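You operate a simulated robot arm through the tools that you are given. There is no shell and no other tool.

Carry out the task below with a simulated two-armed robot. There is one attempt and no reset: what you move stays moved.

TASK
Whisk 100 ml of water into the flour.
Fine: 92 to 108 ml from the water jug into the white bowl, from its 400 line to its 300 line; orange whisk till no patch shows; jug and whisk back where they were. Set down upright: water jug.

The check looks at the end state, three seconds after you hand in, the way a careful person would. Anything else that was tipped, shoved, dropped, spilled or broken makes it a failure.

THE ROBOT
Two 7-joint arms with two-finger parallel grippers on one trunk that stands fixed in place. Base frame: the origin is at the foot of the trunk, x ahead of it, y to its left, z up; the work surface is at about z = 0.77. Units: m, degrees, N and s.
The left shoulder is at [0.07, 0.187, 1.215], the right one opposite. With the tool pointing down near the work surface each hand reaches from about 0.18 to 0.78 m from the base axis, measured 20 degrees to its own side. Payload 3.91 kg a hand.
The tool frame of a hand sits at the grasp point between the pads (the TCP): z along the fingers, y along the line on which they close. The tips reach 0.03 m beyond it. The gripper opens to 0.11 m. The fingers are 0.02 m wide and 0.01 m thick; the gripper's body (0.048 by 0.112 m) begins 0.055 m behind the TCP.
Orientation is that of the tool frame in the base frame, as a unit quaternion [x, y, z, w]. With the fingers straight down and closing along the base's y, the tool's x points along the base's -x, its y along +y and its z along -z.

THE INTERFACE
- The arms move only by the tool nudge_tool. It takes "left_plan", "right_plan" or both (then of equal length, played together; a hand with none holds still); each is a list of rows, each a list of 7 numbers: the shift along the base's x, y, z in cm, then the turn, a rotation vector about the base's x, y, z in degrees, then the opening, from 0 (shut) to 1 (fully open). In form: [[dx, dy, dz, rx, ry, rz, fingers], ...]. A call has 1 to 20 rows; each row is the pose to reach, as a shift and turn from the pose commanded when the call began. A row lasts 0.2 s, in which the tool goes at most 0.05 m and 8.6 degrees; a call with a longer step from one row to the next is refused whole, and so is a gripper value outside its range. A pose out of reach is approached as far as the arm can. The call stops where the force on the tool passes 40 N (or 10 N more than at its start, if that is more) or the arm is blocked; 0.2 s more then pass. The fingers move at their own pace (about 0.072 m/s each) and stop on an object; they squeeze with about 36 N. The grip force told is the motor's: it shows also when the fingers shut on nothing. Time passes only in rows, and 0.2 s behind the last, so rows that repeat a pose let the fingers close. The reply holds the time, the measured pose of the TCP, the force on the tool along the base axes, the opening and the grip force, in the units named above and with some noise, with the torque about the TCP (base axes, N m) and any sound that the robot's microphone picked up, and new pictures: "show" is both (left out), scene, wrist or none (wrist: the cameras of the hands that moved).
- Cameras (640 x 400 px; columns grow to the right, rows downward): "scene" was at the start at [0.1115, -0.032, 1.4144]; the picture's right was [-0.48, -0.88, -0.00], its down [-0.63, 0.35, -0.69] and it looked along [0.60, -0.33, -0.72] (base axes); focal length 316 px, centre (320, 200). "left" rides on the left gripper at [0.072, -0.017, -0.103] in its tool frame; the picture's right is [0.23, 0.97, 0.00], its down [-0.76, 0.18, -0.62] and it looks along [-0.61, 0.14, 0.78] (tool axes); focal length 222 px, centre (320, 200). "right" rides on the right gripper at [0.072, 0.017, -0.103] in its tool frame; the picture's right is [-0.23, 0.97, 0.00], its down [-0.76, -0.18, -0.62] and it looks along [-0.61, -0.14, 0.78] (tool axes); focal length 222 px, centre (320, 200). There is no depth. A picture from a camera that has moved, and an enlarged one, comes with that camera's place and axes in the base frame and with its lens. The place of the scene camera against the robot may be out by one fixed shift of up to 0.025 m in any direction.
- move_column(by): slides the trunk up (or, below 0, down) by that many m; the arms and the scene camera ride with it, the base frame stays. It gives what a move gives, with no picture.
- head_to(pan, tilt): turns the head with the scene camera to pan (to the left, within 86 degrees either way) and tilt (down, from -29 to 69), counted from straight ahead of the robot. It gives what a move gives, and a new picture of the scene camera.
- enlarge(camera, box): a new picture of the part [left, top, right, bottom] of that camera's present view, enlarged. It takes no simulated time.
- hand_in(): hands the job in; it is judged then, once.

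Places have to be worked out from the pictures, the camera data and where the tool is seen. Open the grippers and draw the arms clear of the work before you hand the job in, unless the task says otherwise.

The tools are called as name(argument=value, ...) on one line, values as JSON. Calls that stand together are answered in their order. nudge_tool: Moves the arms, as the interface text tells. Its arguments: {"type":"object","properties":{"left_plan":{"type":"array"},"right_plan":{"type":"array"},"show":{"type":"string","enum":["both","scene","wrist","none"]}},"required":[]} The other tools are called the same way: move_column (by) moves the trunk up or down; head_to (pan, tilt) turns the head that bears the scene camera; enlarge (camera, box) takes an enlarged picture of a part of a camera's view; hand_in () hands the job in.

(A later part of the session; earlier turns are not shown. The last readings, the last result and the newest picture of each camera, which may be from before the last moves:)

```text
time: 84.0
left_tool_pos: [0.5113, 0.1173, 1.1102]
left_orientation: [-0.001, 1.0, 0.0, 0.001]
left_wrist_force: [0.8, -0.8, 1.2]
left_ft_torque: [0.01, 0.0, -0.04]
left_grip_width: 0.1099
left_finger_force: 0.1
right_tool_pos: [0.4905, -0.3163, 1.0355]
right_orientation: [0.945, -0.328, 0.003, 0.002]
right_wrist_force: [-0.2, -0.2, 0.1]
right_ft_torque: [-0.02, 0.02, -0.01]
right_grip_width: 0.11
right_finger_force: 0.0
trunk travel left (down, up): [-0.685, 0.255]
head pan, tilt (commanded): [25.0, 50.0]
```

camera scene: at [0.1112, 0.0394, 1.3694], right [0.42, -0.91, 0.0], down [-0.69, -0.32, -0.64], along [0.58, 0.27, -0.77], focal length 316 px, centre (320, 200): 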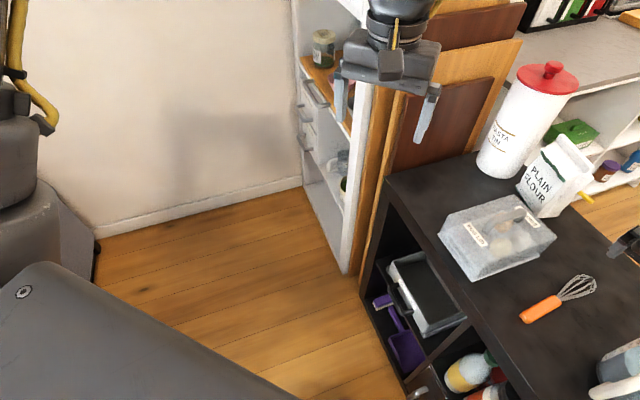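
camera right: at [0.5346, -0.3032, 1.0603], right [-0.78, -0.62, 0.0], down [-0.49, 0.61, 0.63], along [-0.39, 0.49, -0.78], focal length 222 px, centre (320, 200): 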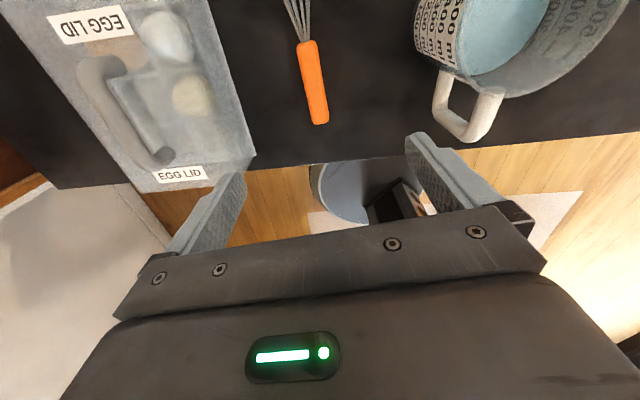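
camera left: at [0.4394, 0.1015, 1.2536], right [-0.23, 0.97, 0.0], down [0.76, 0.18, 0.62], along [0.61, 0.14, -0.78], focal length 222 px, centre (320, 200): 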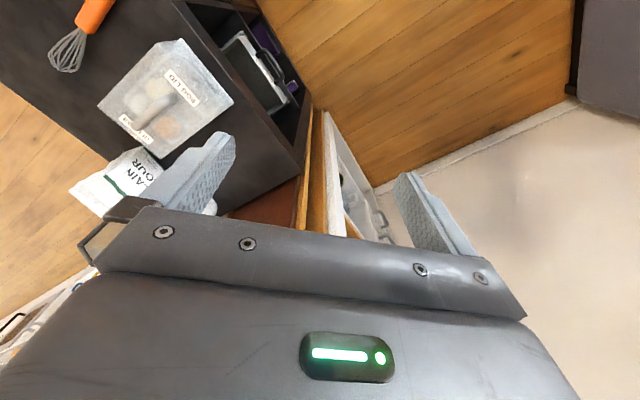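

The left hand hovers over open floor about 14 cm in front of the table edge, so it can come down safely. Now I look to the right to check the right elbow against the basket and bowl.

head_to(pan=-62, tilt=35)

```text
time: 85.6
left_tool_pos: [0.5103, 0.1171, 1.1105]
left_orientation: [0.0, 1.0, 0.0, 0.0]
left_wrist_force: [0.0, -1.1, -0.7]
left_ft_torque: [-0.01, -0.01, 0.0]
left_grip_width: 0.1098
left_finger_force: 0.1
right_tool_pos: [0.4896, -0.3155, 1.0356]
right_orientation: [0.944, -0.329, 0.004, 0.003]
right_wrist_force: [-0.5, -0.5, 0.1]
right_ft_torque: [-0.04, -0.01, 0.01]
right_grip_width: 0.1101
right_finger_force: 0.1
trunk travel left (down, up): [-0.685, 0.255]
head pan, tilt (commanded): [-62.0, 35.0]
camera scene: at [0.0827, -0.0708, 1.3911], right [-0.88, -0.47, 0.0], down [-0.27, 0.51, -0.82], along [0.38, -0.72, -0.57], focal length 316 px, centre (320, 200)
```

scene: 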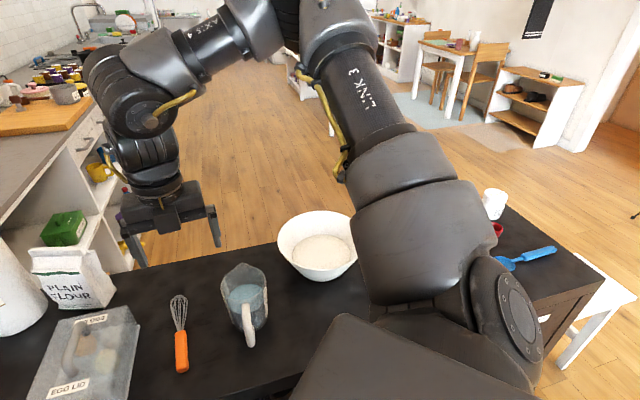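

The right elbow is high and the shoulder is over free floor, so the trunk can come down. I first raise the hand 17 cm so that nothing touches the jug while the trunk lowers.

nudge_tool(right_plan=[[0, 1, 4, 0, 0, 0, 1], [0, 2, 8, 0, 0, 0, 1], [0, 3, 12, 0, 0, 0, 1], [0, 4, 15, 0, 0, 0, 1], [0, 5, 17, 0, 0, 0, 1]], show="none")

move_column(by=-0.17)

head_to(pan=-28.9, tilt=46.4)

```text
time: 86.8
left_tool_pos: [0.5097, 0.1158, 1.1121]
left_orientation: [-0.001, 1.0, 0.0, 0.001]
left_wrist_force: [-0.4, 0.8, -0.5]
left_ft_torque: [0.0, -0.01, -0.02]
left_grip_width: 0.1097
left_finger_force: 0.1
right_tool_pos: [0.4706, -0.2821, 1.1839]
right_orientation: [0.944, -0.329, 0.005, 0.0]
right_wrist_force: [0.2, -0.6, 0.5]
right_ft_torque: [0.01, -0.02, -0.03]
right_grip_width: 0.11
right_finger_force: 0.0
right hand out of reach, approached as far as the arm can: row 4, 5
trunk travel left (down, up): [-0.685, 0.255]
head pan, tilt (commanded): [-62.0, 35.0]
```

```text
time: 88.7
left_tool_pos: [0.5101, 0.1168, 0.9416]
left_orientation: [-0.001, 1.0, 0.0, 0.0]
left_wrist_force: [-0.2, -0.2, 0.0]
left_ft_torque: [0.02, -0.01, -0.03]
left_grip_width: 0.11
left_finger_force: 0.0
right_tool_pos: [0.4712, -0.2838, 1.0135]
right_orientation: [0.945, -0.328, 0.005, 0.0]
right_wrist_force: [-0.2, 0.4, 0.4]
right_ft_torque: [-0.03, 0.0, 0.0]
right_grip_width: 0.1099
right_finger_force: 0.1
trunk travel left (down, up): [-0.515, 0.425]
head pan, tilt (commanded): [-62.0, 35.0]
```

```text
time: 89.7
left_tool_pos: [0.5109, 0.1171, 0.9407]
left_orientation: [-0.001, 1.0, 0.0, -0.001]
left_wrist_force: [0.0, -0.7, -0.3]
left_ft_torque: [0.04, -0.01, 0.0]
left_grip_width: 0.1102
left_finger_force: 0.1
right_tool_pos: [0.4706, -0.2836, 1.0131]
right_orientation: [0.944, -0.329, 0.005, 0.0]
right_wrist_force: [-0.6, 0.7, 0.4]
right_ft_torque: [0.0, 0.01, 0.01]
right_grip_width: 0.1098
right_finger_force: 0.2
trunk travel left (down, up): [-0.515, 0.425]
head pan, tilt (commanded): [-28.9, 46.4]
camera scene: at [0.1114, -0.0319, 1.2044], right [-0.48, -0.88, 0.0], down [-0.63, 0.35, -0.69], along [0.6, -0.33, -0.72], focal length 316 px, centre (320, 200)
```

scene: 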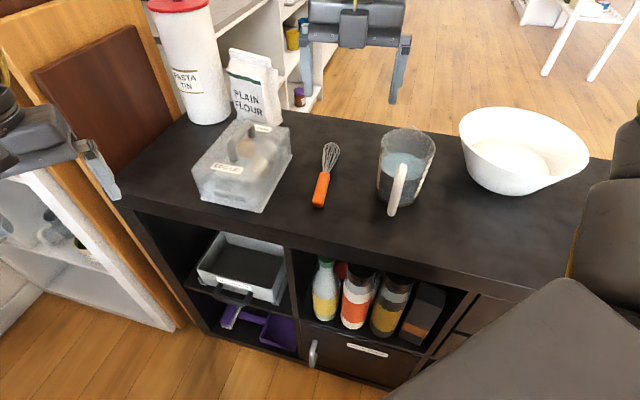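

Everything is clear with the trunk lower. I move over the grasp point near the handle's end, (0.492, -0.241), and come down to z ≈ 0.91.

nudge_tool(right_plan=[[0.5, 1, -1, 0, 0, 0, 1], [1, 2.2, -3, 0, 0, 0, 1], [1.6, 3.3, -5.5, 0, 0, 0, 1], [2.2, 4.3, -8, 0, 0, 0, 1], [2.2, 4.3, -10, 0, 0, 0, 1]], show="wrist")

```text
time: 90.9
left_tool_pos: [0.5117, 0.1174, 0.941]
left_orientation: [-0.001, 1.0, 0.0, 0.0]
left_wrist_force: [0.4, 0.0, 0.0]
left_ft_torque: [-0.01, 0.02, 0.0]
left_grip_width: 0.11
left_finger_force: 0.0
right_tool_pos: [0.4921, -0.2435, 0.9124]
right_orientation: [0.944, -0.329, 0.005, 0.0]
right_wrist_force: [0.0, 0.1, -0.2]
right_ft_torque: [0.01, 0.04, -0.01]
right_grip_width: 0.1101
right_finger_force: 0.1
right hand out of reach, approached as far as the arm can: row 3, 4
trunk travel left (down, up): [-0.515, 0.425]
head pan, tilt (commanded): [-28.9, 46.4]
camera right: at [0.5356, -0.3007, 1.0167], right [-0.78, -0.62, -0.01], down [-0.49, 0.61, 0.62], along [-0.38, 0.49, -0.79], focal length 222 px, centre (320, 200)
```

right: 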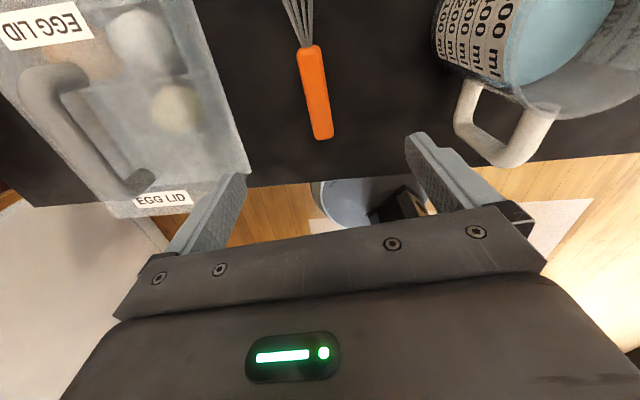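

At this height the position is reachable. I test the 25° backward lean again here, before going lower.

nudge_tool(right_plan=[[0, 0, 0, -4, -5, 0, 1], [0, 0, 0, -8, -10, 0, 1], [0, 0, 0, -12, -15, 0, 1], [0, 0, 0, -15.6, -19.5, 0, 1]], show="wrist")

```text
time: 91.9
left_tool_pos: [0.5085, 0.1196, 0.9428]
left_orientation: [-0.001, 1.0, -0.001, 0.002]
left_wrist_force: [-0.5, -0.2, 0.0]
left_ft_torque: [0.01, -0.05, 0.02]
left_grip_width: 0.11
left_finger_force: 0.1
right_tool_pos: [0.4762, -0.2992, 0.9503]
right_orientation: [0.921, -0.321, 0.21, 0.071]
right_wrist_force: [-1.1, -0.1, 1.0]
right_ft_torque: [-0.02, -0.04, -0.01]
right_grip_width: 0.1102
right_finger_force: 0.1
right hand out of reach, approached as far as the arm can: row 1, 2, 3, 4
trunk travel left (down, up): [-0.515, 0.425]
head pan, tilt (commanded): [-28.9, 46.4]
camera right: at [0.4799, -0.3254, 1.075], right [-0.76, -0.64, -0.1], down [-0.64, 0.73, 0.23], along [-0.07, 0.24, -0.97], focal length 222 px, centre (320, 200)
```

right: 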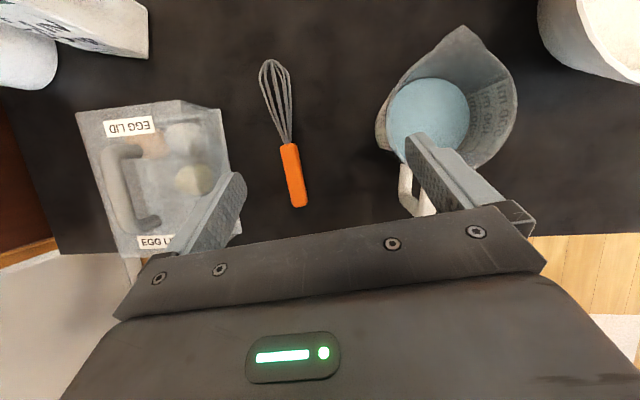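

Leaning back isn't possible with this arm here, so I will grip with a vertical hand and pitch the whisk down by tilting the hand outward over the bowl instead. I untilt while rising clear of the jug, then rehearse that stirring pose with the empty hand.

nudge_tool(right_plan=[[0, 0, 3, 0, 0, 0, 1], [0, 0, 6, 4, 5, 0, 1], [0, 0, 8, 8, 10, 0, 1], [0, 0, 10, 12, 15, 0, 1], [0, 0, 11, 15.8, 19.7, 0, 1]], show="none")

nudge_tool(right_plan=[[-0.8, -2.4, 0, 0, 0, -7.8, 1], [-1.6, -4.8, 0, 0, 0, -15.6, 1], [-2.4, -7.2, 0, 0, 0, -23.4, 1], [-3.2, -9.6, 0, 0, 0, -31.2, 1], [-4.0, -12, 0, 0, 0, -39, 1], [-4.8, -14.4, 0, 0, 0, -46.8, 1], [-5.6, -16.8, 0, 0, 0, -54.6, 1], [-6.4, -19.2, 0, 0, 0, -62.4, 1], [-7.5, -22, 0, 0, 0, -70, 1], [-8.3, -24.2, 0, 0, 0, -70, 1]], show="both")

```text
time: 93.1
left_tool_pos: [0.5116, 0.1167, 0.9405]
left_orientation: [-0.001, 1.0, -0.001, 0.0]
left_wrist_force: [0.1, 0.5, 0.0]
left_ft_torque: [0.03, 0.0, 0.0]
left_grip_width: 0.1102
left_finger_force: 0.1
right_tool_pos: [0.4643, -0.3113, 1.0448]
right_orientation: [0.945, -0.328, 0.003, -0.004]
right_wrist_force: [0.8, -0.4, -0.4]
right_ft_torque: [0.0, 0.02, -0.01]
right_grip_width: 0.1096
right_finger_force: 0.0
right hand out of reach, approached as far as the arm can: row 1, 3, 4, 5
trunk travel left (down, up): [-0.515, 0.425]
head pan, tilt (commanded): [-28.9, 46.4]
```

```text
time: 95.3
left_tool_pos: [0.5112, 0.1173, 0.9419]
left_orientation: [-0.001, 1.0, 0.0, 0.001]
left_wrist_force: [-0.4, -0.5, -0.8]
left_ft_torque: [-0.02, -0.01, 0.0]
left_grip_width: 0.1101
left_finger_force: 0.1
right_tool_pos: [0.3793, -0.5529, 1.0435]
right_orientation: [-0.584, 0.812, -0.001, 0.0]
right_wrist_force: [-1.0, 1.3, 0.0]
right_ft_torque: [0.04, 0.01, 0.04]
right_grip_width: 0.1099
right_finger_force: 0.1
trunk travel left (down, up): [-0.515, 0.425]
head pan, tilt (commanded): [-28.9, 46.4]
camera scene: at [0.1111, -0.0322, 1.2044], right [-0.48, -0.88, 0.0], down [-0.63, 0.35, -0.69], along [0.6, -0.33, -0.72], focal length 316 px, centre (320, 200)
camera right: at [0.3388, -0.6145, 1.1472], right [-0.85, 0.52, 0.0], down [0.41, 0.67, 0.62], along [0.33, 0.53, -0.78], focal length 222 px, centre (320, 200)
```

scene: 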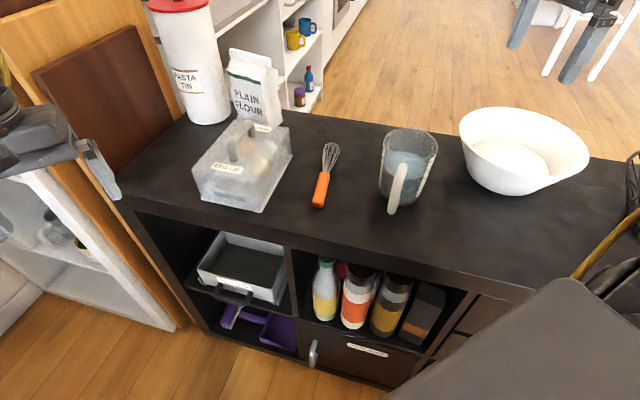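
right: 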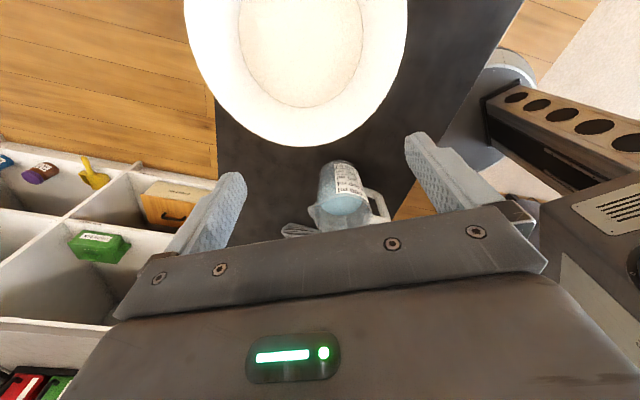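

The hand is beside the bowl at z = 1.04. I tilt outward in 8° steps up to 60° to find the limit at this trunk height.

nudge_tool(right_plan=[[0, 0, 0, 7.59, -2.54, 0, 1], [0, 0, 0, 15.17, -5.08, 0, 1], [0, 0, 0, 22.76, -7.62, 0, 1], [0, 0, 0, 30.35, -10.15, 0, 1], [0, 0, 0, 37.93, -12.69, 0, 1], [0, 0, 0, 45.5, -15.2, 0, 1], [0, 0, 0, 53.1, -17.8, 0, 1], [0, 0, 0, 56.9, -19.04, 0, 1]], show="none")

```text
time: 97.1
left_tool_pos: [0.5106, 0.1162, 0.941]
left_orientation: [-0.001, 1.0, 0.001, 0.0]
left_wrist_force: [-0.2, -0.6, 0.2]
left_ft_torque: [-0.02, 0.02, -0.01]
left_grip_width: 0.1099
left_finger_force: 0.0
right_tool_pos: [0.3793, -0.5523, 1.0445]
right_orientation: [-0.507, 0.703, 0.29, 0.406]
right_wrist_force: [-0.8, 0.2, -0.8]
right_ft_torque: [-0.04, 0.0, 0.01]
right_grip_width: 0.1098
right_finger_force: 0.0
trunk travel left (down, up): [-0.515, 0.425]
head pan, tilt (commanded): [-28.9, 46.4]
```

A 60° tilt is fully reachable with the trunk low. I test the same tilt lower, at TCP z ≈ 0.955, still above the bowl's rim.

nudge_tool(right_plan=[[0, 0, -3, 0, 0, 0, 1], [0, 0, -6, 0, 0, 0, 1], [0, 0, -9, 0, 0, 0, 1], [0, 0, -9, 0, 0, 0, 1]], show="both")

enlarge(camera="scene", box=[440, 60, 620, 220])

```text
time: 98.1
left_tool_pos: [0.5108, 0.1183, 0.9401]
left_orientation: [-0.001, 1.0, 0.0, 0.001]
left_wrist_force: [0.4, -0.3, 0.7]
left_ft_torque: [-0.02, -0.01, 0.0]
left_grip_width: 0.1098
left_finger_force: 0.0
right_tool_pos: [0.3791, -0.553, 0.9528]
right_orientation: [-0.507, 0.704, 0.289, 0.405]
right_wrist_force: [0.2, -0.2, -0.4]
right_ft_torque: [0.01, -0.03, -0.01]
right_grip_width: 0.1102
right_finger_force: 0.1
trunk travel left (down, up): [-0.515, 0.425]
head pan, tilt (commanded): [-28.9, 46.4]
camera scene: at [0.1112, -0.0314, 1.2044], right [-0.48, -0.88, 0.0], down [-0.63, 0.35, -0.69], along [0.6, -0.33, -0.72], focal length 316 px, centre (320, 200)
camera right: at [0.3223, -0.6656, 0.9427], right [-0.89, 0.42, 0.19], down [0.12, -0.2, 0.97], along [0.45, 0.89, 0.13], focal length 222 px, centre (320, 200)
```

scene: 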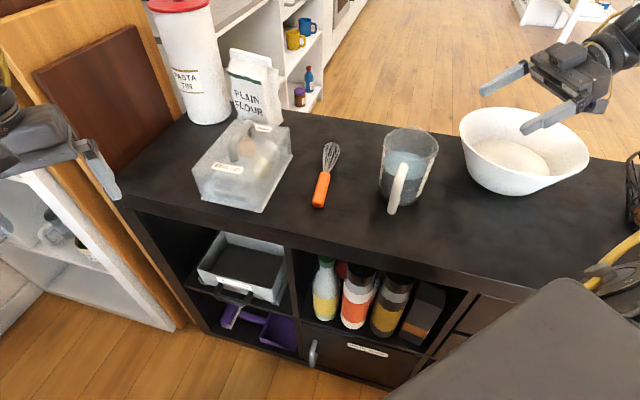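
right: 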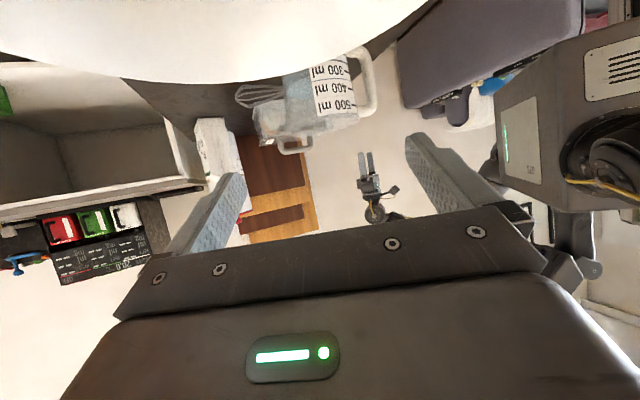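

```text
2.50 times, centred on (530, 140) of scene
camera zoom: at [0.1112, -0.0314, 1.2044], right [-0.48, -0.88, 0.0], down [-0.63, 0.35, -0.69], along [0.6, -0.33, -0.72], focal length 789 px, centre (-205, 350)
```

zoom: 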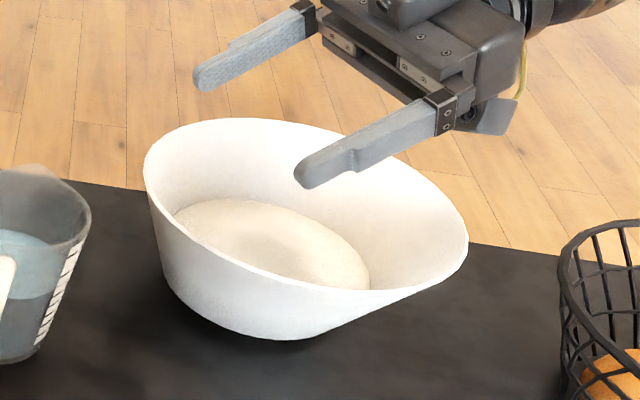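

The 60° stirring pose works, and from that low camera the bowl's rim comes out at about z = 0.868, so clearances are good. I untilt, rise, and travel back toward the whisk along the same safe path.

nudge_tool(right_plan=[[0, 0, 4, 0, 0, 0, 1], [0, 0, 8, -7.59, 2.54, 0, 1], [0, 0, 9, -15.17, 5.08, 0, 1], [0, 0, 9, -22.76, 7.62, 0, 1], [0, 0, 9, -30.35, 10.15, 0, 1], [0, 0, 9, -37.93, 12.69, 0, 1], [0, 0, 9, -45.5, 15.2, 0, 1], [0, 0, 9, -53.1, 17.8, 0, 1], [0, 0, 9, -56.9, 19.04, 0, 1]], show="none")

nudge_tool(right_plan=[[0.8, 2.2, 0, 0, 0, 0, 1], [1.6, 5, 0, 0, 0, 7.8, 1], [2.4, 7.4, 0, 0, 0, 15.6, 1], [3.2, 9.8, 0, 0, 0, 23.4, 1], [4.0, 12.2, 0, 0, 0, 31.2, 1], [4.8, 14.6, 0, 0, 0, 39, 1], [5.6, 17, 0, 0, 0, 46.8, 1], [6.6, 19.4, 0, 0, 0, 54.6, 1], [7.6, 22, 0, 0, 0, 62.4, 1], [8.5, 24.4, 0, 0, 0, 70, 1]], show="none")

nudge_tool(right_plan=[[0.3, 1.3, -1.5, 0, 0, 0, 1], [0.8, 2.8, -4, 0, 0, 0, 1], [1.6, 4.5, -7, 0, 0, 0, 1], [2.4, 6, -10, 0, 0, 0, 1], [2.8, 6.9, -13, 0, 0, 0, 1], [2.8, 6.9, -13, 0, 0, 0, 1]], show="both")

```text
time: 100.1
left_tool_pos: [0.5108, 0.1166, 0.9406]
left_orientation: [-0.001, 1.0, 0.0, 0.0]
left_wrist_force: [0.0, 0.5, 0.5]
left_ft_torque: [-0.02, 0.01, 0.04]
left_grip_width: 0.1098
left_finger_force: 0.1
right_tool_pos: [0.379, -0.5523, 1.0428]
right_orientation: [-0.585, 0.811, -0.003, 0.0]
right_wrist_force: [-0.2, 0.1, -0.1]
right_ft_torque: [-0.01, -0.01, 0.0]
right_grip_width: 0.1098
right_finger_force: 0.1
trunk travel left (down, up): [-0.515, 0.425]
head pan, tilt (commanded): [-28.9, 46.4]
```

```text
time: 102.3
left_tool_pos: [0.5117, 0.1175, 0.9396]
left_orientation: [-0.001, 1.0, 0.0, 0.0]
left_wrist_force: [-0.4, 1.1, -0.3]
left_ft_torque: [0.07, -0.03, -0.02]
left_grip_width: 0.1101
left_finger_force: 0.0
right_tool_pos: [0.4649, -0.3077, 1.0426]
right_orientation: [0.945, -0.327, 0.003, -0.003]
right_wrist_force: [0.4, -0.2, -0.2]
right_ft_torque: [-0.03, 0.04, 0.01]
right_grip_width: 0.1101
right_finger_force: 0.1
trunk travel left (down, up): [-0.515, 0.425]
head pan, tilt (commanded): [-28.9, 46.4]
```

```text
time: 103.7
left_tool_pos: [0.5109, 0.117, 0.9415]
left_orientation: [-0.001, 1.0, 0.0, 0.001]
left_wrist_force: [-1.0, 0.2, 0.2]
left_ft_torque: [0.02, 0.04, 0.01]
left_grip_width: 0.11
left_finger_force: 0.1
right_tool_pos: [0.488, -0.2403, 0.9134]
right_orientation: [0.944, -0.329, 0.003, -0.003]
right_wrist_force: [-0.4, 0.2, 0.0]
right_ft_torque: [-0.02, 0.01, -0.01]
right_grip_width: 0.1099
right_finger_force: 0.1
right hand out of reach, approached as far as the arm can: row 5, 6
trunk travel left (down, up): [-0.515, 0.425]
head pan, tilt (commanded): [-28.9, 46.4]
camera scene: at [0.111, -0.0316, 1.2044], right [-0.48, -0.88, 0.0], down [-0.63, 0.35, -0.69], along [0.6, -0.33, -0.72], focal length 316 px, centre (320, 200)
camera right: at [0.5322, -0.298, 1.0174], right [-0.78, -0.62, -0.01], down [-0.49, 0.61, 0.62], along [-0.38, 0.49, -0.78], focal length 222 px, centre (320, 200)
```

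scene: 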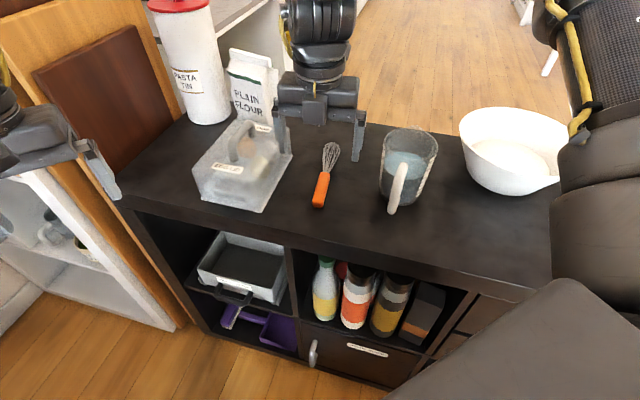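
right: 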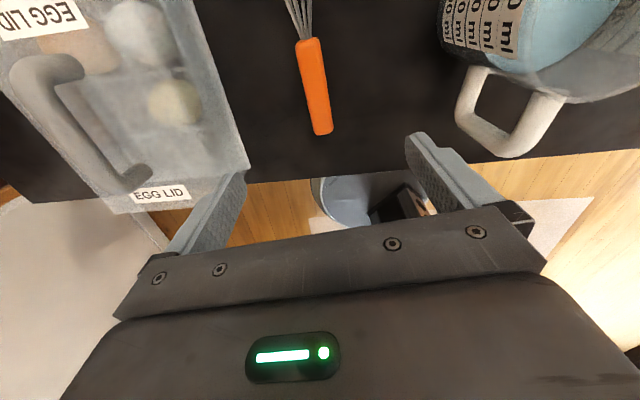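

The handle lies at about -42°, so I trim the yaw by -3.5° and shift the grasp point to 3.5 cm from the handle's end, at (0.4995, -0.249), which is also easier to reach. I then descend partway.

nudge_tool(right_plan=[[0.5, -0.4, -1, 0, 0, -1.5, 1], [1.15, -0.9, -2.5, 0, 0, -3.5, 1], [1.15, -0.9, -4, 0, 0, -3.5, 1], [1.15, -0.9, -5.5, 0, 0, -3.5, 1], [1.15, -0.9, -5.5, 0, 0, -3.5, 1]], show="wrist")

enlarge(camera="right", box=[230, 0, 410, 200])

```text
time: 104.9
left_tool_pos: [0.5112, 0.1174, 0.9414]
left_orientation: [0.0, 1.0, 0.0, 0.001]
left_wrist_force: [-0.1, 0.2, -0.1]
left_ft_torque: [-0.01, 0.0, 0.0]
left_grip_width: 0.11
left_finger_force: 0.0
right_tool_pos: [0.5021, -0.2501, 0.8574]
right_orientation: [0.934, -0.358, 0.003, -0.001]
right_wrist_force: [0.3, 0.2, -0.1]
right_ft_torque: [0.0, -0.01, -0.01]
right_grip_width: 0.1099
right_finger_force: 0.1
trunk travel left (down, up): [-0.515, 0.425]
head pan, tilt (commanded): [-28.9, 46.4]
camera right: at [0.5425, -0.3102, 0.9611], right [-0.82, -0.57, 0.0], down [-0.45, 0.64, 0.62], along [-0.35, 0.51, -0.78], focal length 222 px, centre (320, 200)
```

right: 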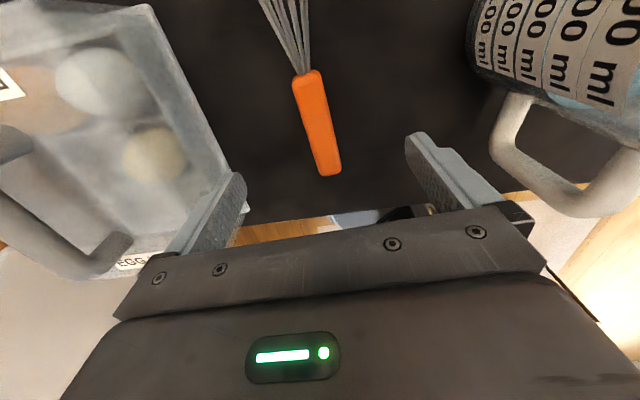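

```text
2.00 times, centred on (320, 100) of right
camera zoom: at [0.5425, -0.3102, 0.9611], right [-0.82, -0.57, 0.0], down [-0.45, 0.64, 0.62], along [-0.35, 0.51, -0.78], focal length 444 px, centre (320, 400)
```

zoom: 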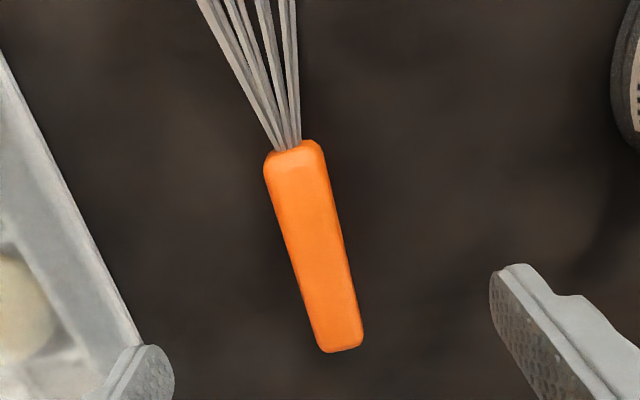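

The alignment is within about 1 mm, and the egg box's base edge stays 3 cm clear of the finger. I descend until the tips are just above the table.

nudge_tool(right_plan=[[-0.2, 0.2, -1.5, 0, 0, 0, 1], [-0.3, 0.25, -3, 0, 0, 0, 1], [-0.3, 0.25, -4.2, 0, 0, 0, 1], [-0.3, 0.25, -5, 0, 0, 0, 1], [-0.3, 0.25, -5, 0, 0, 0, 1]], show="both")

enlarge(camera="scene", box=[260, 100, 400, 220])

```text
time: 106.1
left_tool_pos: [0.5108, 0.1183, 0.9395]
left_orientation: [-0.001, 1.0, -0.001, 0.0]
left_wrist_force: [-1.0, 0.3, -0.5]
left_ft_torque: [0.03, 0.01, 0.02]
left_grip_width: 0.11
left_finger_force: 0.0
right_tool_pos: [0.4972, -0.2475, 0.8079]
right_orientation: [0.934, -0.358, 0.002, -0.001]
right_wrist_force: [0.1, 0.0, 0.4]
right_ft_torque: [0.0, 0.01, -0.02]
right_grip_width: 0.1103
right_finger_force: 0.0
trunk travel left (down, up): [-0.515, 0.425]
head pan, tilt (commanded): [-28.9, 46.4]
camera scene: at [0.1114, -0.0317, 1.2043], right [-0.48, -0.88, 0.0], down [-0.63, 0.35, -0.69], along [0.6, -0.33, -0.72], focal length 316 px, centre (320, 200)
camera right: at [0.5382, -0.3079, 0.9122], right [-0.82, -0.57, 0.0], down [-0.45, 0.64, 0.62], along [-0.35, 0.51, -0.78], focal length 222 px, centre (320, 200)
```

scene: 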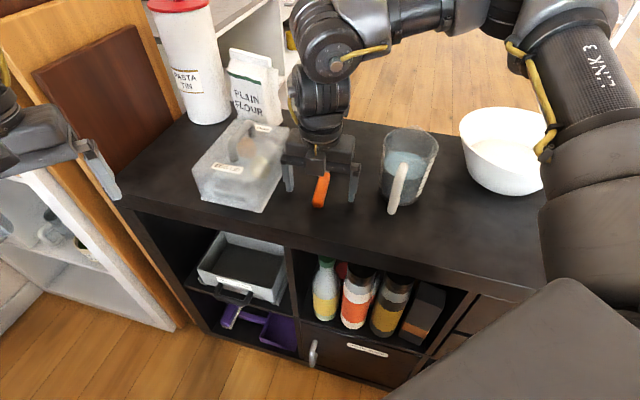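
right: 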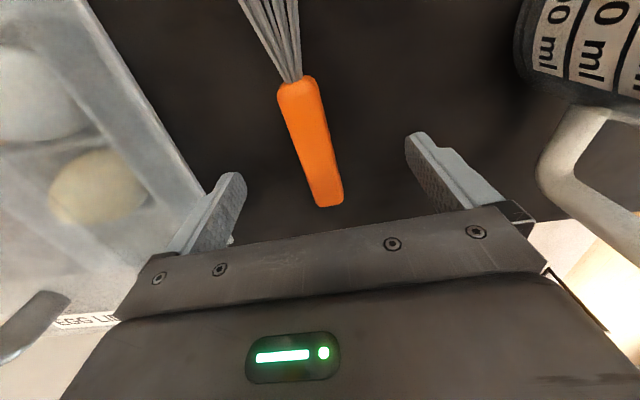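

```text
3.33 times, centred on (330, 160) of scene
camera zoom: at [0.1114, -0.0317, 1.2043], right [-0.48, -0.88, 0.0], down [-0.63, 0.35, -0.69], along [0.6, -0.33, -0.72], focal length 1052 px, centre (287, 333)
```

zoom: 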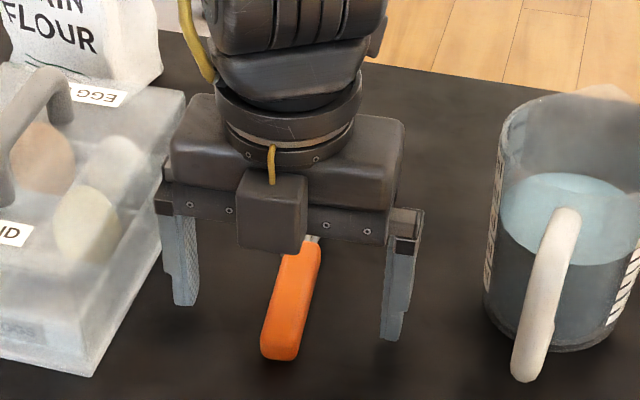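

The handle is centred between the fingers, with the tips about 8 mm above the table. I go down 4 mm more and close.

nudge_tool(right_plan=[[0, 0, -0.4, 0, 0, 0, 1], [0, 0, -0.4, 0, 0, 0, 0.6], [0, 0, -0.4, 0, 0, 0, 0.4], [0, 0, -0.4, 0, 0, 0, 0.2], [0, 0, -0.4, 0, 0, 0, 0], [0, 0, -0.4, 0, 0, 0, 0], [0, 0, -0.4, 0, 0, 0, 0], [0, 0, -0.4, 0, 0, 0, 0]], show="both")

```text
time: 107.9
left_tool_pos: [0.5112, 0.1169, 0.9401]
left_orientation: [0.0, 1.0, 0.0, 0.0]
left_wrist_force: [-0.2, 0.4, 1.1]
left_ft_torque: [0.01, 0.01, -0.03]
left_grip_width: 0.1099
left_finger_force: 0.1
right_tool_pos: [0.4977, -0.2476, 0.8046]
right_orientation: [0.934, -0.357, 0.003, -0.002]
right_wrist_force: [-0.3, 0.5, 0.1]
right_ft_torque: [0.03, 0.07, 0.0]
right_grip_width: 0.0208
right_finger_force: 36.5
trunk travel left (down, up): [-0.515, 0.425]
head pan, tilt (commanded): [-28.9, 46.4]
camera scene: at [0.1116, -0.0318, 1.2043], right [-0.48, -0.88, 0.0], down [-0.63, 0.35, -0.69], along [0.6, -0.33, -0.72], focal length 316 px, centre (320, 200)
camera right: at [0.5383, -0.3081, 0.9087], right [-0.82, -0.57, 0.0], down [-0.45, 0.64, 0.62], along [-0.35, 0.51, -0.78], focal length 222 px, centre (320, 200)
```

scene: 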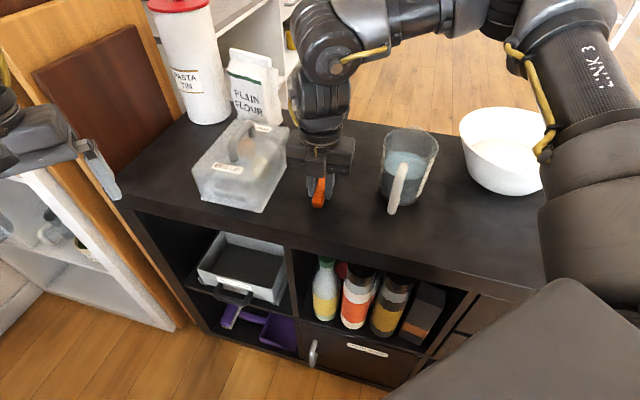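
right: 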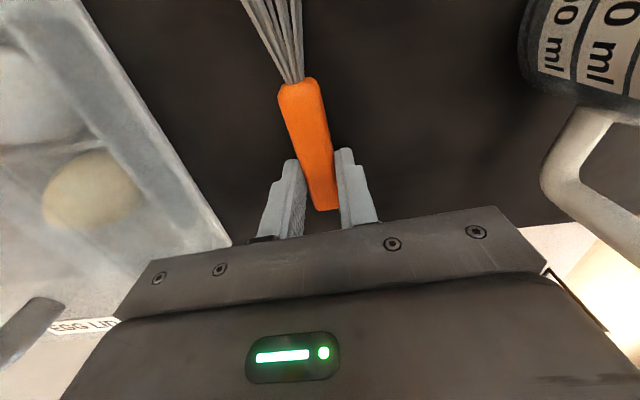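

The whisk is gripped at 2.08 cm width with 36 N, and the grasp pose is (0.4977, -0.2476, 0.8046). I lift it straight up with the trunk, which keeps the arm pose unchanged.

move_column(by=0.17)

enlarge(camera="right", box=[180, 0, 460, 220])

enlarge(camera="scene", box=[230, 60, 500, 260])

```text
time: 109.8
left_tool_pos: [0.5112, 0.1181, 1.1118]
left_orientation: [-0.001, 1.0, -0.001, -0.001]
left_wrist_force: [0.4, 0.1, 0.1]
left_ft_torque: [0.02, 0.03, 0.03]
left_grip_width: 0.11
left_finger_force: 0.2
right_tool_pos: [0.4974, -0.2472, 0.9746]
right_orientation: [0.934, -0.358, 0.003, -0.001]
right_wrist_force: [0.8, -0.5, -0.2]
right_ft_torque: [0.01, 0.04, 0.02]
right_grip_width: 0.0209
right_finger_force: 35.6
trunk travel left (down, up): [-0.685, 0.255]
head pan, tilt (commanded): [-28.9, 46.4]
```

```text
1.82 times, centred on (320, 110) of right
camera zoom: at [0.5385, -0.3082, 1.0785], right [-0.82, -0.57, 0.0], down [-0.45, 0.64, 0.62], along [-0.35, 0.51, -0.78], focal length 404 px, centre (320, 364)
```

zoom: 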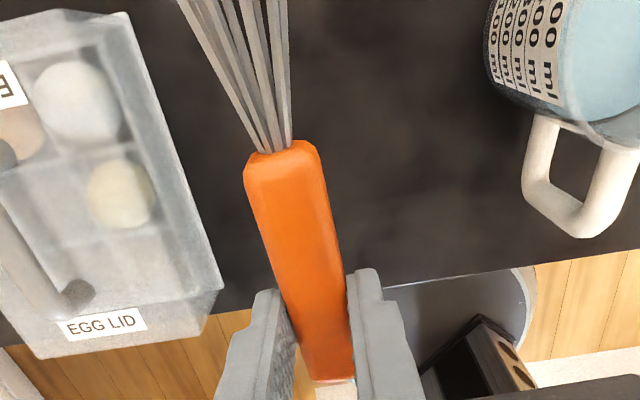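

```text
2.00 times, centred on (365, 160) of scene
camera zoom: at [0.1118, -0.0319, 1.3742], right [-0.48, -0.88, 0.0], down [-0.63, 0.35, -0.69], along [0.6, -0.33, -0.72], focal length 631 px, centre (230, 280)
```

zoom: 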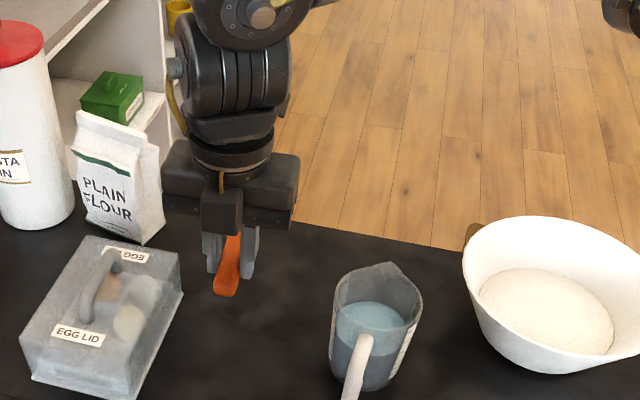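

The whisk hangs level and secure. I swing it over to the bowl at a safe height, turning the hand to yaw 72° as in the rehearsal.

nudge_tool(right_plan=[[-0.3, -1.5, 2.5, 0, 0, 0, 0], [-0.8, -4, 5, 0, 0, -4, 0], [-1.6, -7, 6.5, 0, 0, -11, 0], [-2.6, -10, 6.5, 0, 0, -18, 0], [-3.6, -13, 6.5, 0, 0, -25.5, 0], [-4.8, -16, 6.5, 0, 0, -33, 0], [-6, -19, 6.5, 0, 0, -40.5, 0], [-7.3, -22, 6.5, 0, 0, -48, 0], [-8.8, -25, 6.5, 0, 0, -55.5, 0], [-10.3, -28, 6.5, 0, 0, -62, 0], [-11.8, -30.5, 6.5, 0, 0, -66, 0]], show="both")

```text
time: 112.2
left_tool_pos: [0.5107, 0.116, 1.1117]
left_orientation: [0.0, 1.0, 0.0, 0.001]
left_wrist_force: [-0.2, -0.5, 0.3]
left_ft_torque: [0.0, 0.0, 0.0]
left_grip_width: 0.1101
left_finger_force: 0.0
right_tool_pos: [0.3764, -0.5545, 1.0396]
right_orientation: [-0.588, 0.809, -0.003, 0.0]
right_wrist_force: [-0.3, 0.1, -1.4]
right_ft_torque: [0.06, -0.02, 0.0]
right_grip_width: 0.0209
right_finger_force: 35.2
trunk travel left (down, up): [-0.685, 0.255]
head pan, tilt (commanded): [-28.9, 46.4]
camera scene: at [0.1107, -0.033, 1.3744], right [-0.48, -0.88, 0.0], down [-0.63, 0.35, -0.69], along [0.6, -0.33, -0.72], focal length 316 px, centre (320, 200)
camera right: at [0.3372, -0.6164, 1.1438], right [-0.86, 0.52, 0.0], down [0.4, 0.67, 0.62], along [0.32, 0.53, -0.78], focal length 222 px, centre (320, 200)
```

scene: 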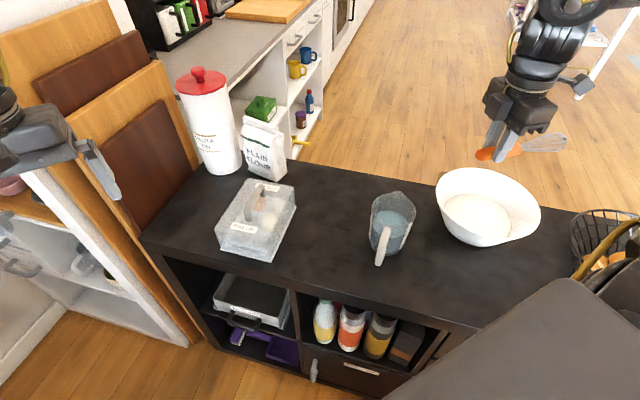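
right: 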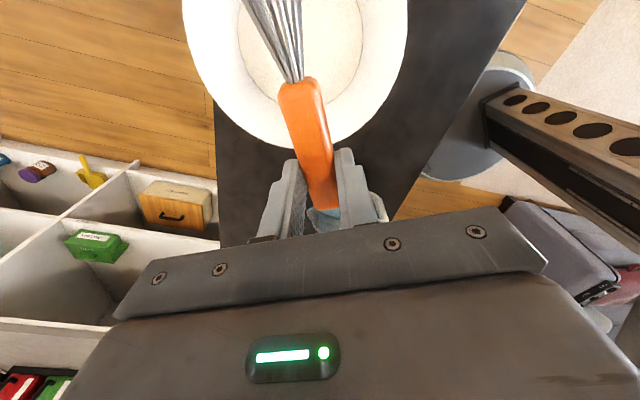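

The whisk is over the bowl, still horizontal. I tilt the hand 60° so the wires point down, with the tip staying above the rim.

nudge_tool(right_plan=[[0, 0, 0, 7.61, -2.47, 0, 0], [0, 0, 0, 15.2, -4.94, 0, 0], [0, 0, 0, 22.8, -7.4, 0, 0], [0, 0, 0, 30.4, -9.9, 0, 0], [0, 0, 0, 38, -12.4, 0, 0], [0, 0, 0, 45.6, -14.8, 0, 0], [0, 0, 0, 53.3, -17.3, 0, 0], [0, 0, 0, 57.06, -18.5, 0, 0], [0, 0, 0, 57.06, -18.5, 0, 0]], show="both")

enlarge(camera="scene", box=[420, 100, 600, 260])

```text
time: 114.2
left_tool_pos: [0.5109, 0.1167, 1.1116]
left_orientation: [-0.001, 1.0, -0.001, 0.0]
left_wrist_force: [0.9, 0.5, 0.0]
left_ft_torque: [0.01, 0.01, 0.0]
left_grip_width: 0.11
left_finger_force: 0.0
right_tool_pos: [0.3805, -0.5545, 1.0398]
right_orientation: [-0.51, 0.701, 0.292, 0.404]
right_wrist_force: [-0.2, 0.0, -1.1]
right_ft_torque: [0.03, 0.01, 0.01]
right_grip_width: 0.0209
right_finger_force: 35.7
trunk travel left (down, up): [-0.685, 0.255]
head pan, tilt (commanded): [-28.9, 46.4]
camera scene: at [0.1115, -0.0319, 1.3743], right [-0.48, -0.88, 0.0], down [-0.63, 0.35, -0.69], along [0.6, -0.33, -0.72], focal length 316 px, centre (320, 200)
camera right: at [0.3234, -0.6675, 1.0288], right [-0.89, 0.41, 0.19], down [0.12, -0.2, 0.97], along [0.44, 0.89, 0.13], focal length 222 px, centre (320, 200)
```

scene: 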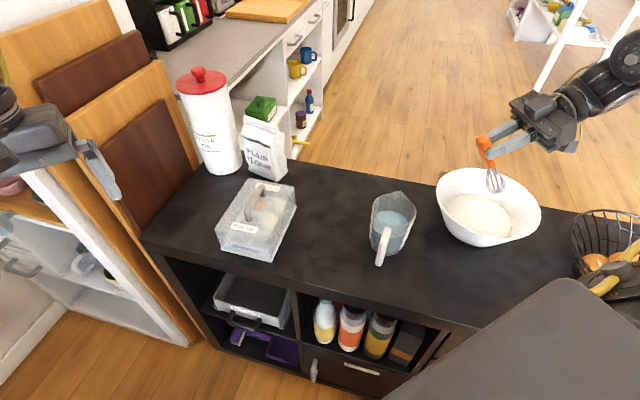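
right: 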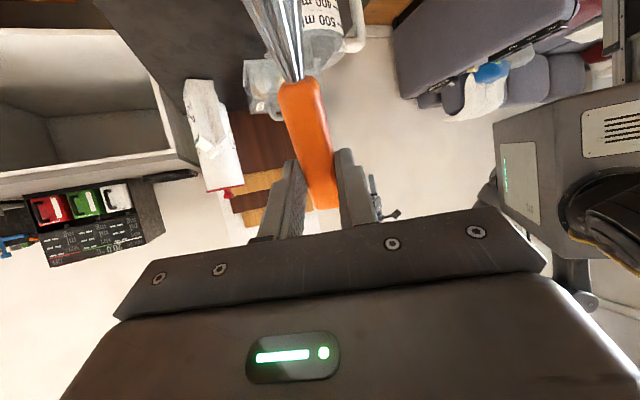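

```text
2.50 times, centred on (510, 180) of scene
camera zoom: at [0.1115, -0.0319, 1.3743], right [-0.48, -0.88, 0.0], down [-0.63, 0.35, -0.69], along [0.6, -0.33, -0.72], focal length 789 px, centre (-155, 250)
```

zoom: 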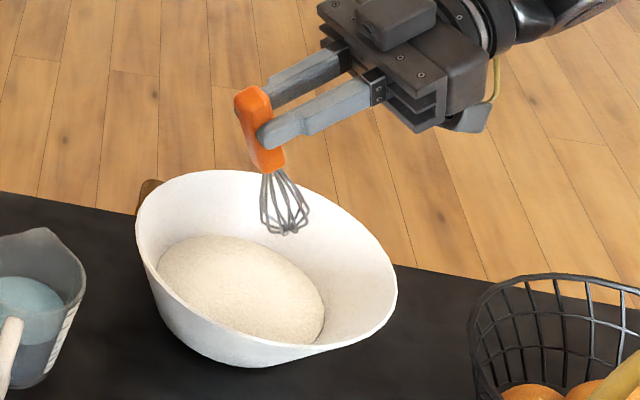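

The wires point down over the bowl's middle; I put the tip at about (0.364, -0.604, 0.905). I lower with the trunk by 8 cm so the tip stops just above the flour.

move_column(by=-0.08)

enlarge(camera="scene", box=[420, 80, 600, 240])

```text
time: 115.4
left_tool_pos: [0.5118, 0.1169, 1.031]
left_orientation: [-0.001, 1.0, 0.0, 0.001]
left_wrist_force: [0.1, -0.8, -0.4]
left_ft_torque: [0.02, 0.0, 0.0]
left_grip_width: 0.1104
left_finger_force: 0.1
right_tool_pos: [0.379, -0.5536, 0.9589]
right_orientation: [-0.509, 0.702, 0.29, 0.404]
right_wrist_force: [0.1, 0.9, -0.6]
right_ft_torque: [0.0, 0.01, -0.01]
right_grip_width: 0.021
right_finger_force: 35.9
trunk travel left (down, up): [-0.605, 0.335]
head pan, tilt (commanded): [-28.9, 46.4]
```

```text
2.50 times, centred on (510, 160) of scene
camera zoom: at [0.1113, -0.032, 1.2944], right [-0.48, -0.88, 0.0], down [-0.63, 0.35, -0.69], along [0.6, -0.33, -0.72], focal length 789 px, centre (-155, 300)
```

zoom: 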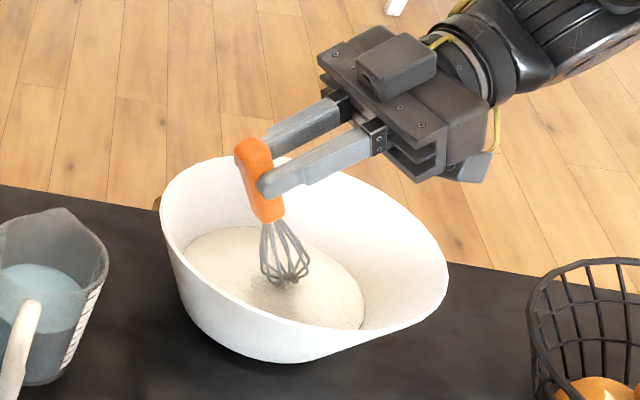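

The whisk is just above the flour in the middle of the bowl. I lower it by arm in small steps into the mix, watching the force.

nudge_tool(right_plan=[[0, 0, -0.8, 0, 0, 0, 0], [0, 0, -1.6, 0, 0, 0, 0], [0, 0, -2.3, 0, 0, 0, 0], [0, 0, -2.8, 0, 0, 0, 0], [0, 0, -2.8, 0, 0, 0, 0]], show="none")

enlarge(camera="scene", box=[440, 100, 580, 230])

```text
time: 116.6
left_tool_pos: [0.5103, 0.1169, 1.0311]
left_orientation: [-0.001, 1.0, 0.0, 0.0]
left_wrist_force: [0.4, -0.2, -0.1]
left_ft_torque: [-0.01, -0.01, -0.02]
left_grip_width: 0.1102
left_finger_force: 0.0
right_tool_pos: [0.3797, -0.5549, 0.9319]
right_orientation: [-0.51, 0.701, 0.292, 0.404]
right_wrist_force: [-0.2, -0.6, -1.2]
right_ft_torque: [0.04, 0.02, -0.01]
right_grip_width: 0.0209
right_finger_force: 36.0
trunk travel left (down, up): [-0.605, 0.335]
head pan, tilt (commanded): [-28.9, 46.4]
```

```text
3.08 times, centred on (510, 165) of scene
camera zoom: at [0.1115, -0.032, 1.2943], right [-0.48, -0.88, 0.0], down [-0.63, 0.35, -0.69], along [0.6, -0.33, -0.72], focal length 971 px, centre (-265, 308)
```

zoom: 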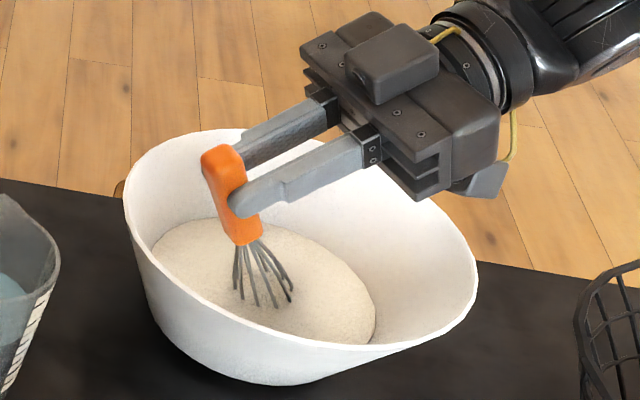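

The wires are in the flour with hardly any force. I go 8 mm deeper and make two slow circles of 2.5 cm radius.

nudge_tool(right_plan=[[1.2, 0, -0.4, 0, 0, 0, 0], [2.5, 0, -0.8, 0, 0, 0, 0], [1.77, 1.77, -0.8, 0, 0, 0, 0], [0, 2.5, -0.8, 0, 0, 0, 0], [-1.77, 1.77, -0.8, 0, 0, 0, 0], [-2.5, 0, -0.8, 0, 0, 0, 0], [-1.77, -1.77, -0.8, 0, 0, 0, 0], [0, -2.5, -0.8, 0, 0, 0, 0], [1.77, -1.77, -0.8, 0, 0, 0, 0], [2.5, 0, -0.8, 0, 0, 0, 0], [1.77, 1.77, -0.8, 0, 0, 0, 0], [0, 2.5, -0.8, 0, 0, 0, 0], [-1.77, 1.77, -0.8, 0, 0, 0, 0], [-2.5, 0, -0.8, 0, 0, 0, 0], [-1.77, -1.77, -0.8, 0, 0, 0, 0], [0, -2.5, -0.8, 0, 0, 0, 0], [1.77, -1.77, -0.8, 0, 0, 0, 0], [2.5, 0, -0.8, 0, 0, 0, 0], [1.2, 0, -0.8, 0, 0, 0, 0], [0, 0, -0.8, 0, 0, 0, 0]], show="scene")

enlarge(camera="scene", box=[440, 100, 580, 230])

```text
time: 120.8
left_tool_pos: [0.5104, 0.1169, 1.0315]
left_orientation: [-0.001, 1.0, 0.0, 0.001]
left_wrist_force: [0.0, 0.2, -0.2]
left_ft_torque: [0.02, -0.01, 0.03]
left_grip_width: 0.1101
left_finger_force: 0.0
right_tool_pos: [0.3789, -0.5527, 0.9223]
right_orientation: [-0.511, 0.7, 0.292, 0.404]
right_wrist_force: [0.5, -0.5, 0.2]
right_ft_torque: [0.06, 0.0, -0.01]
right_grip_width: 0.021
right_finger_force: 36.2
right hand out of reach, approached as far as the arm can: row 8
trunk travel left (down, up): [-0.605, 0.335]
head pan, tilt (commanded): [-28.9, 46.4]
camera scene: at [0.1112, -0.0322, 1.2944], right [-0.48, -0.88, 0.0], down [-0.63, 0.35, -0.69], along [0.6, -0.33, -0.72], focal length 316 px, centre (320, 200)
```

scene: 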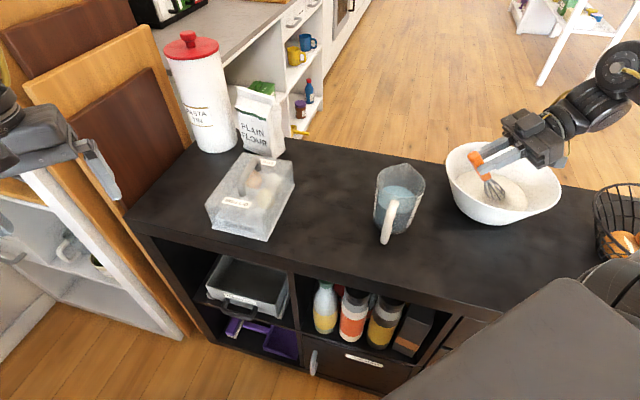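

```text
3.08 times, centred on (510, 165) of scene
camera zoom: at [0.1112, -0.0322, 1.2944], right [-0.48, -0.88, 0.0], down [-0.63, 0.35, -0.69], along [0.6, -0.33, -0.72], focal length 971 px, centre (-265, 308)
```

zoom: 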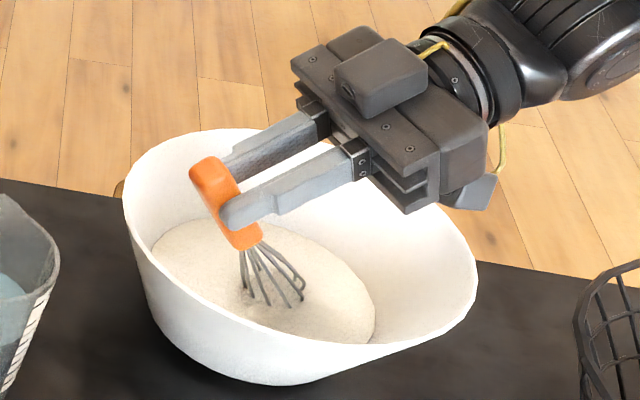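

The bowl has not moved, but the whisk seems to have pivoted a little in the grip, probably because the tip touched the bottom. I check it in the wrist view.

enlarge(camera="right", box=[180, 0, 460, 240])

enlarge(camera="scene", box=[455, 135, 545, 215])

```text
1.67 times, centred on (320, 120) of right
camera zoom: at [0.3223, -0.666, 0.9129], right [-0.89, 0.41, 0.19], down [0.12, -0.2, 0.97], along [0.44, 0.89, 0.13], focal length 370 px, centre (320, 333)
```

zoom: 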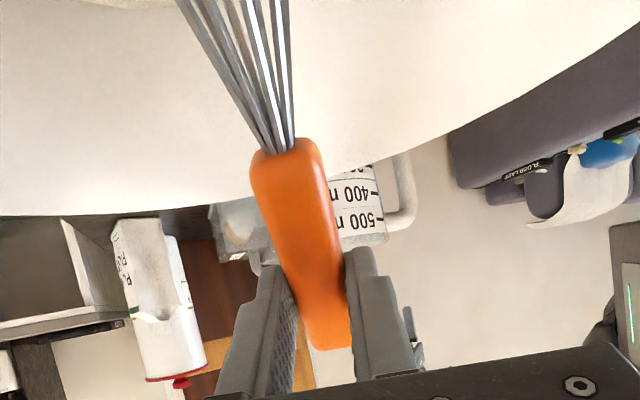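

```text
5.00 times, centred on (500, 175) of scene
camera zoom: at [0.1112, -0.0322, 1.2944], right [-0.48, -0.88, 0.0], down [-0.63, 0.35, -0.69], along [0.6, -0.33, -0.72], focal length 1578 px, centre (-580, 325)
```

zoom: 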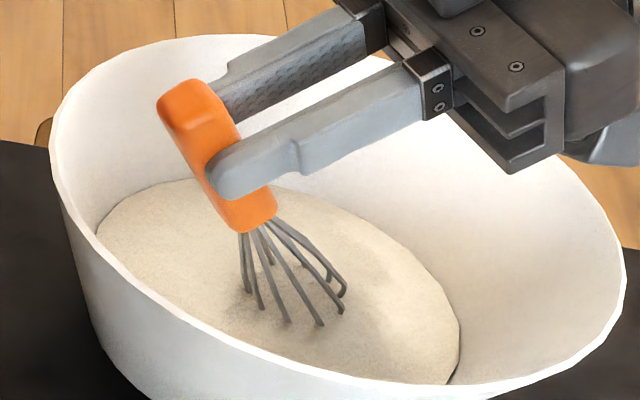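

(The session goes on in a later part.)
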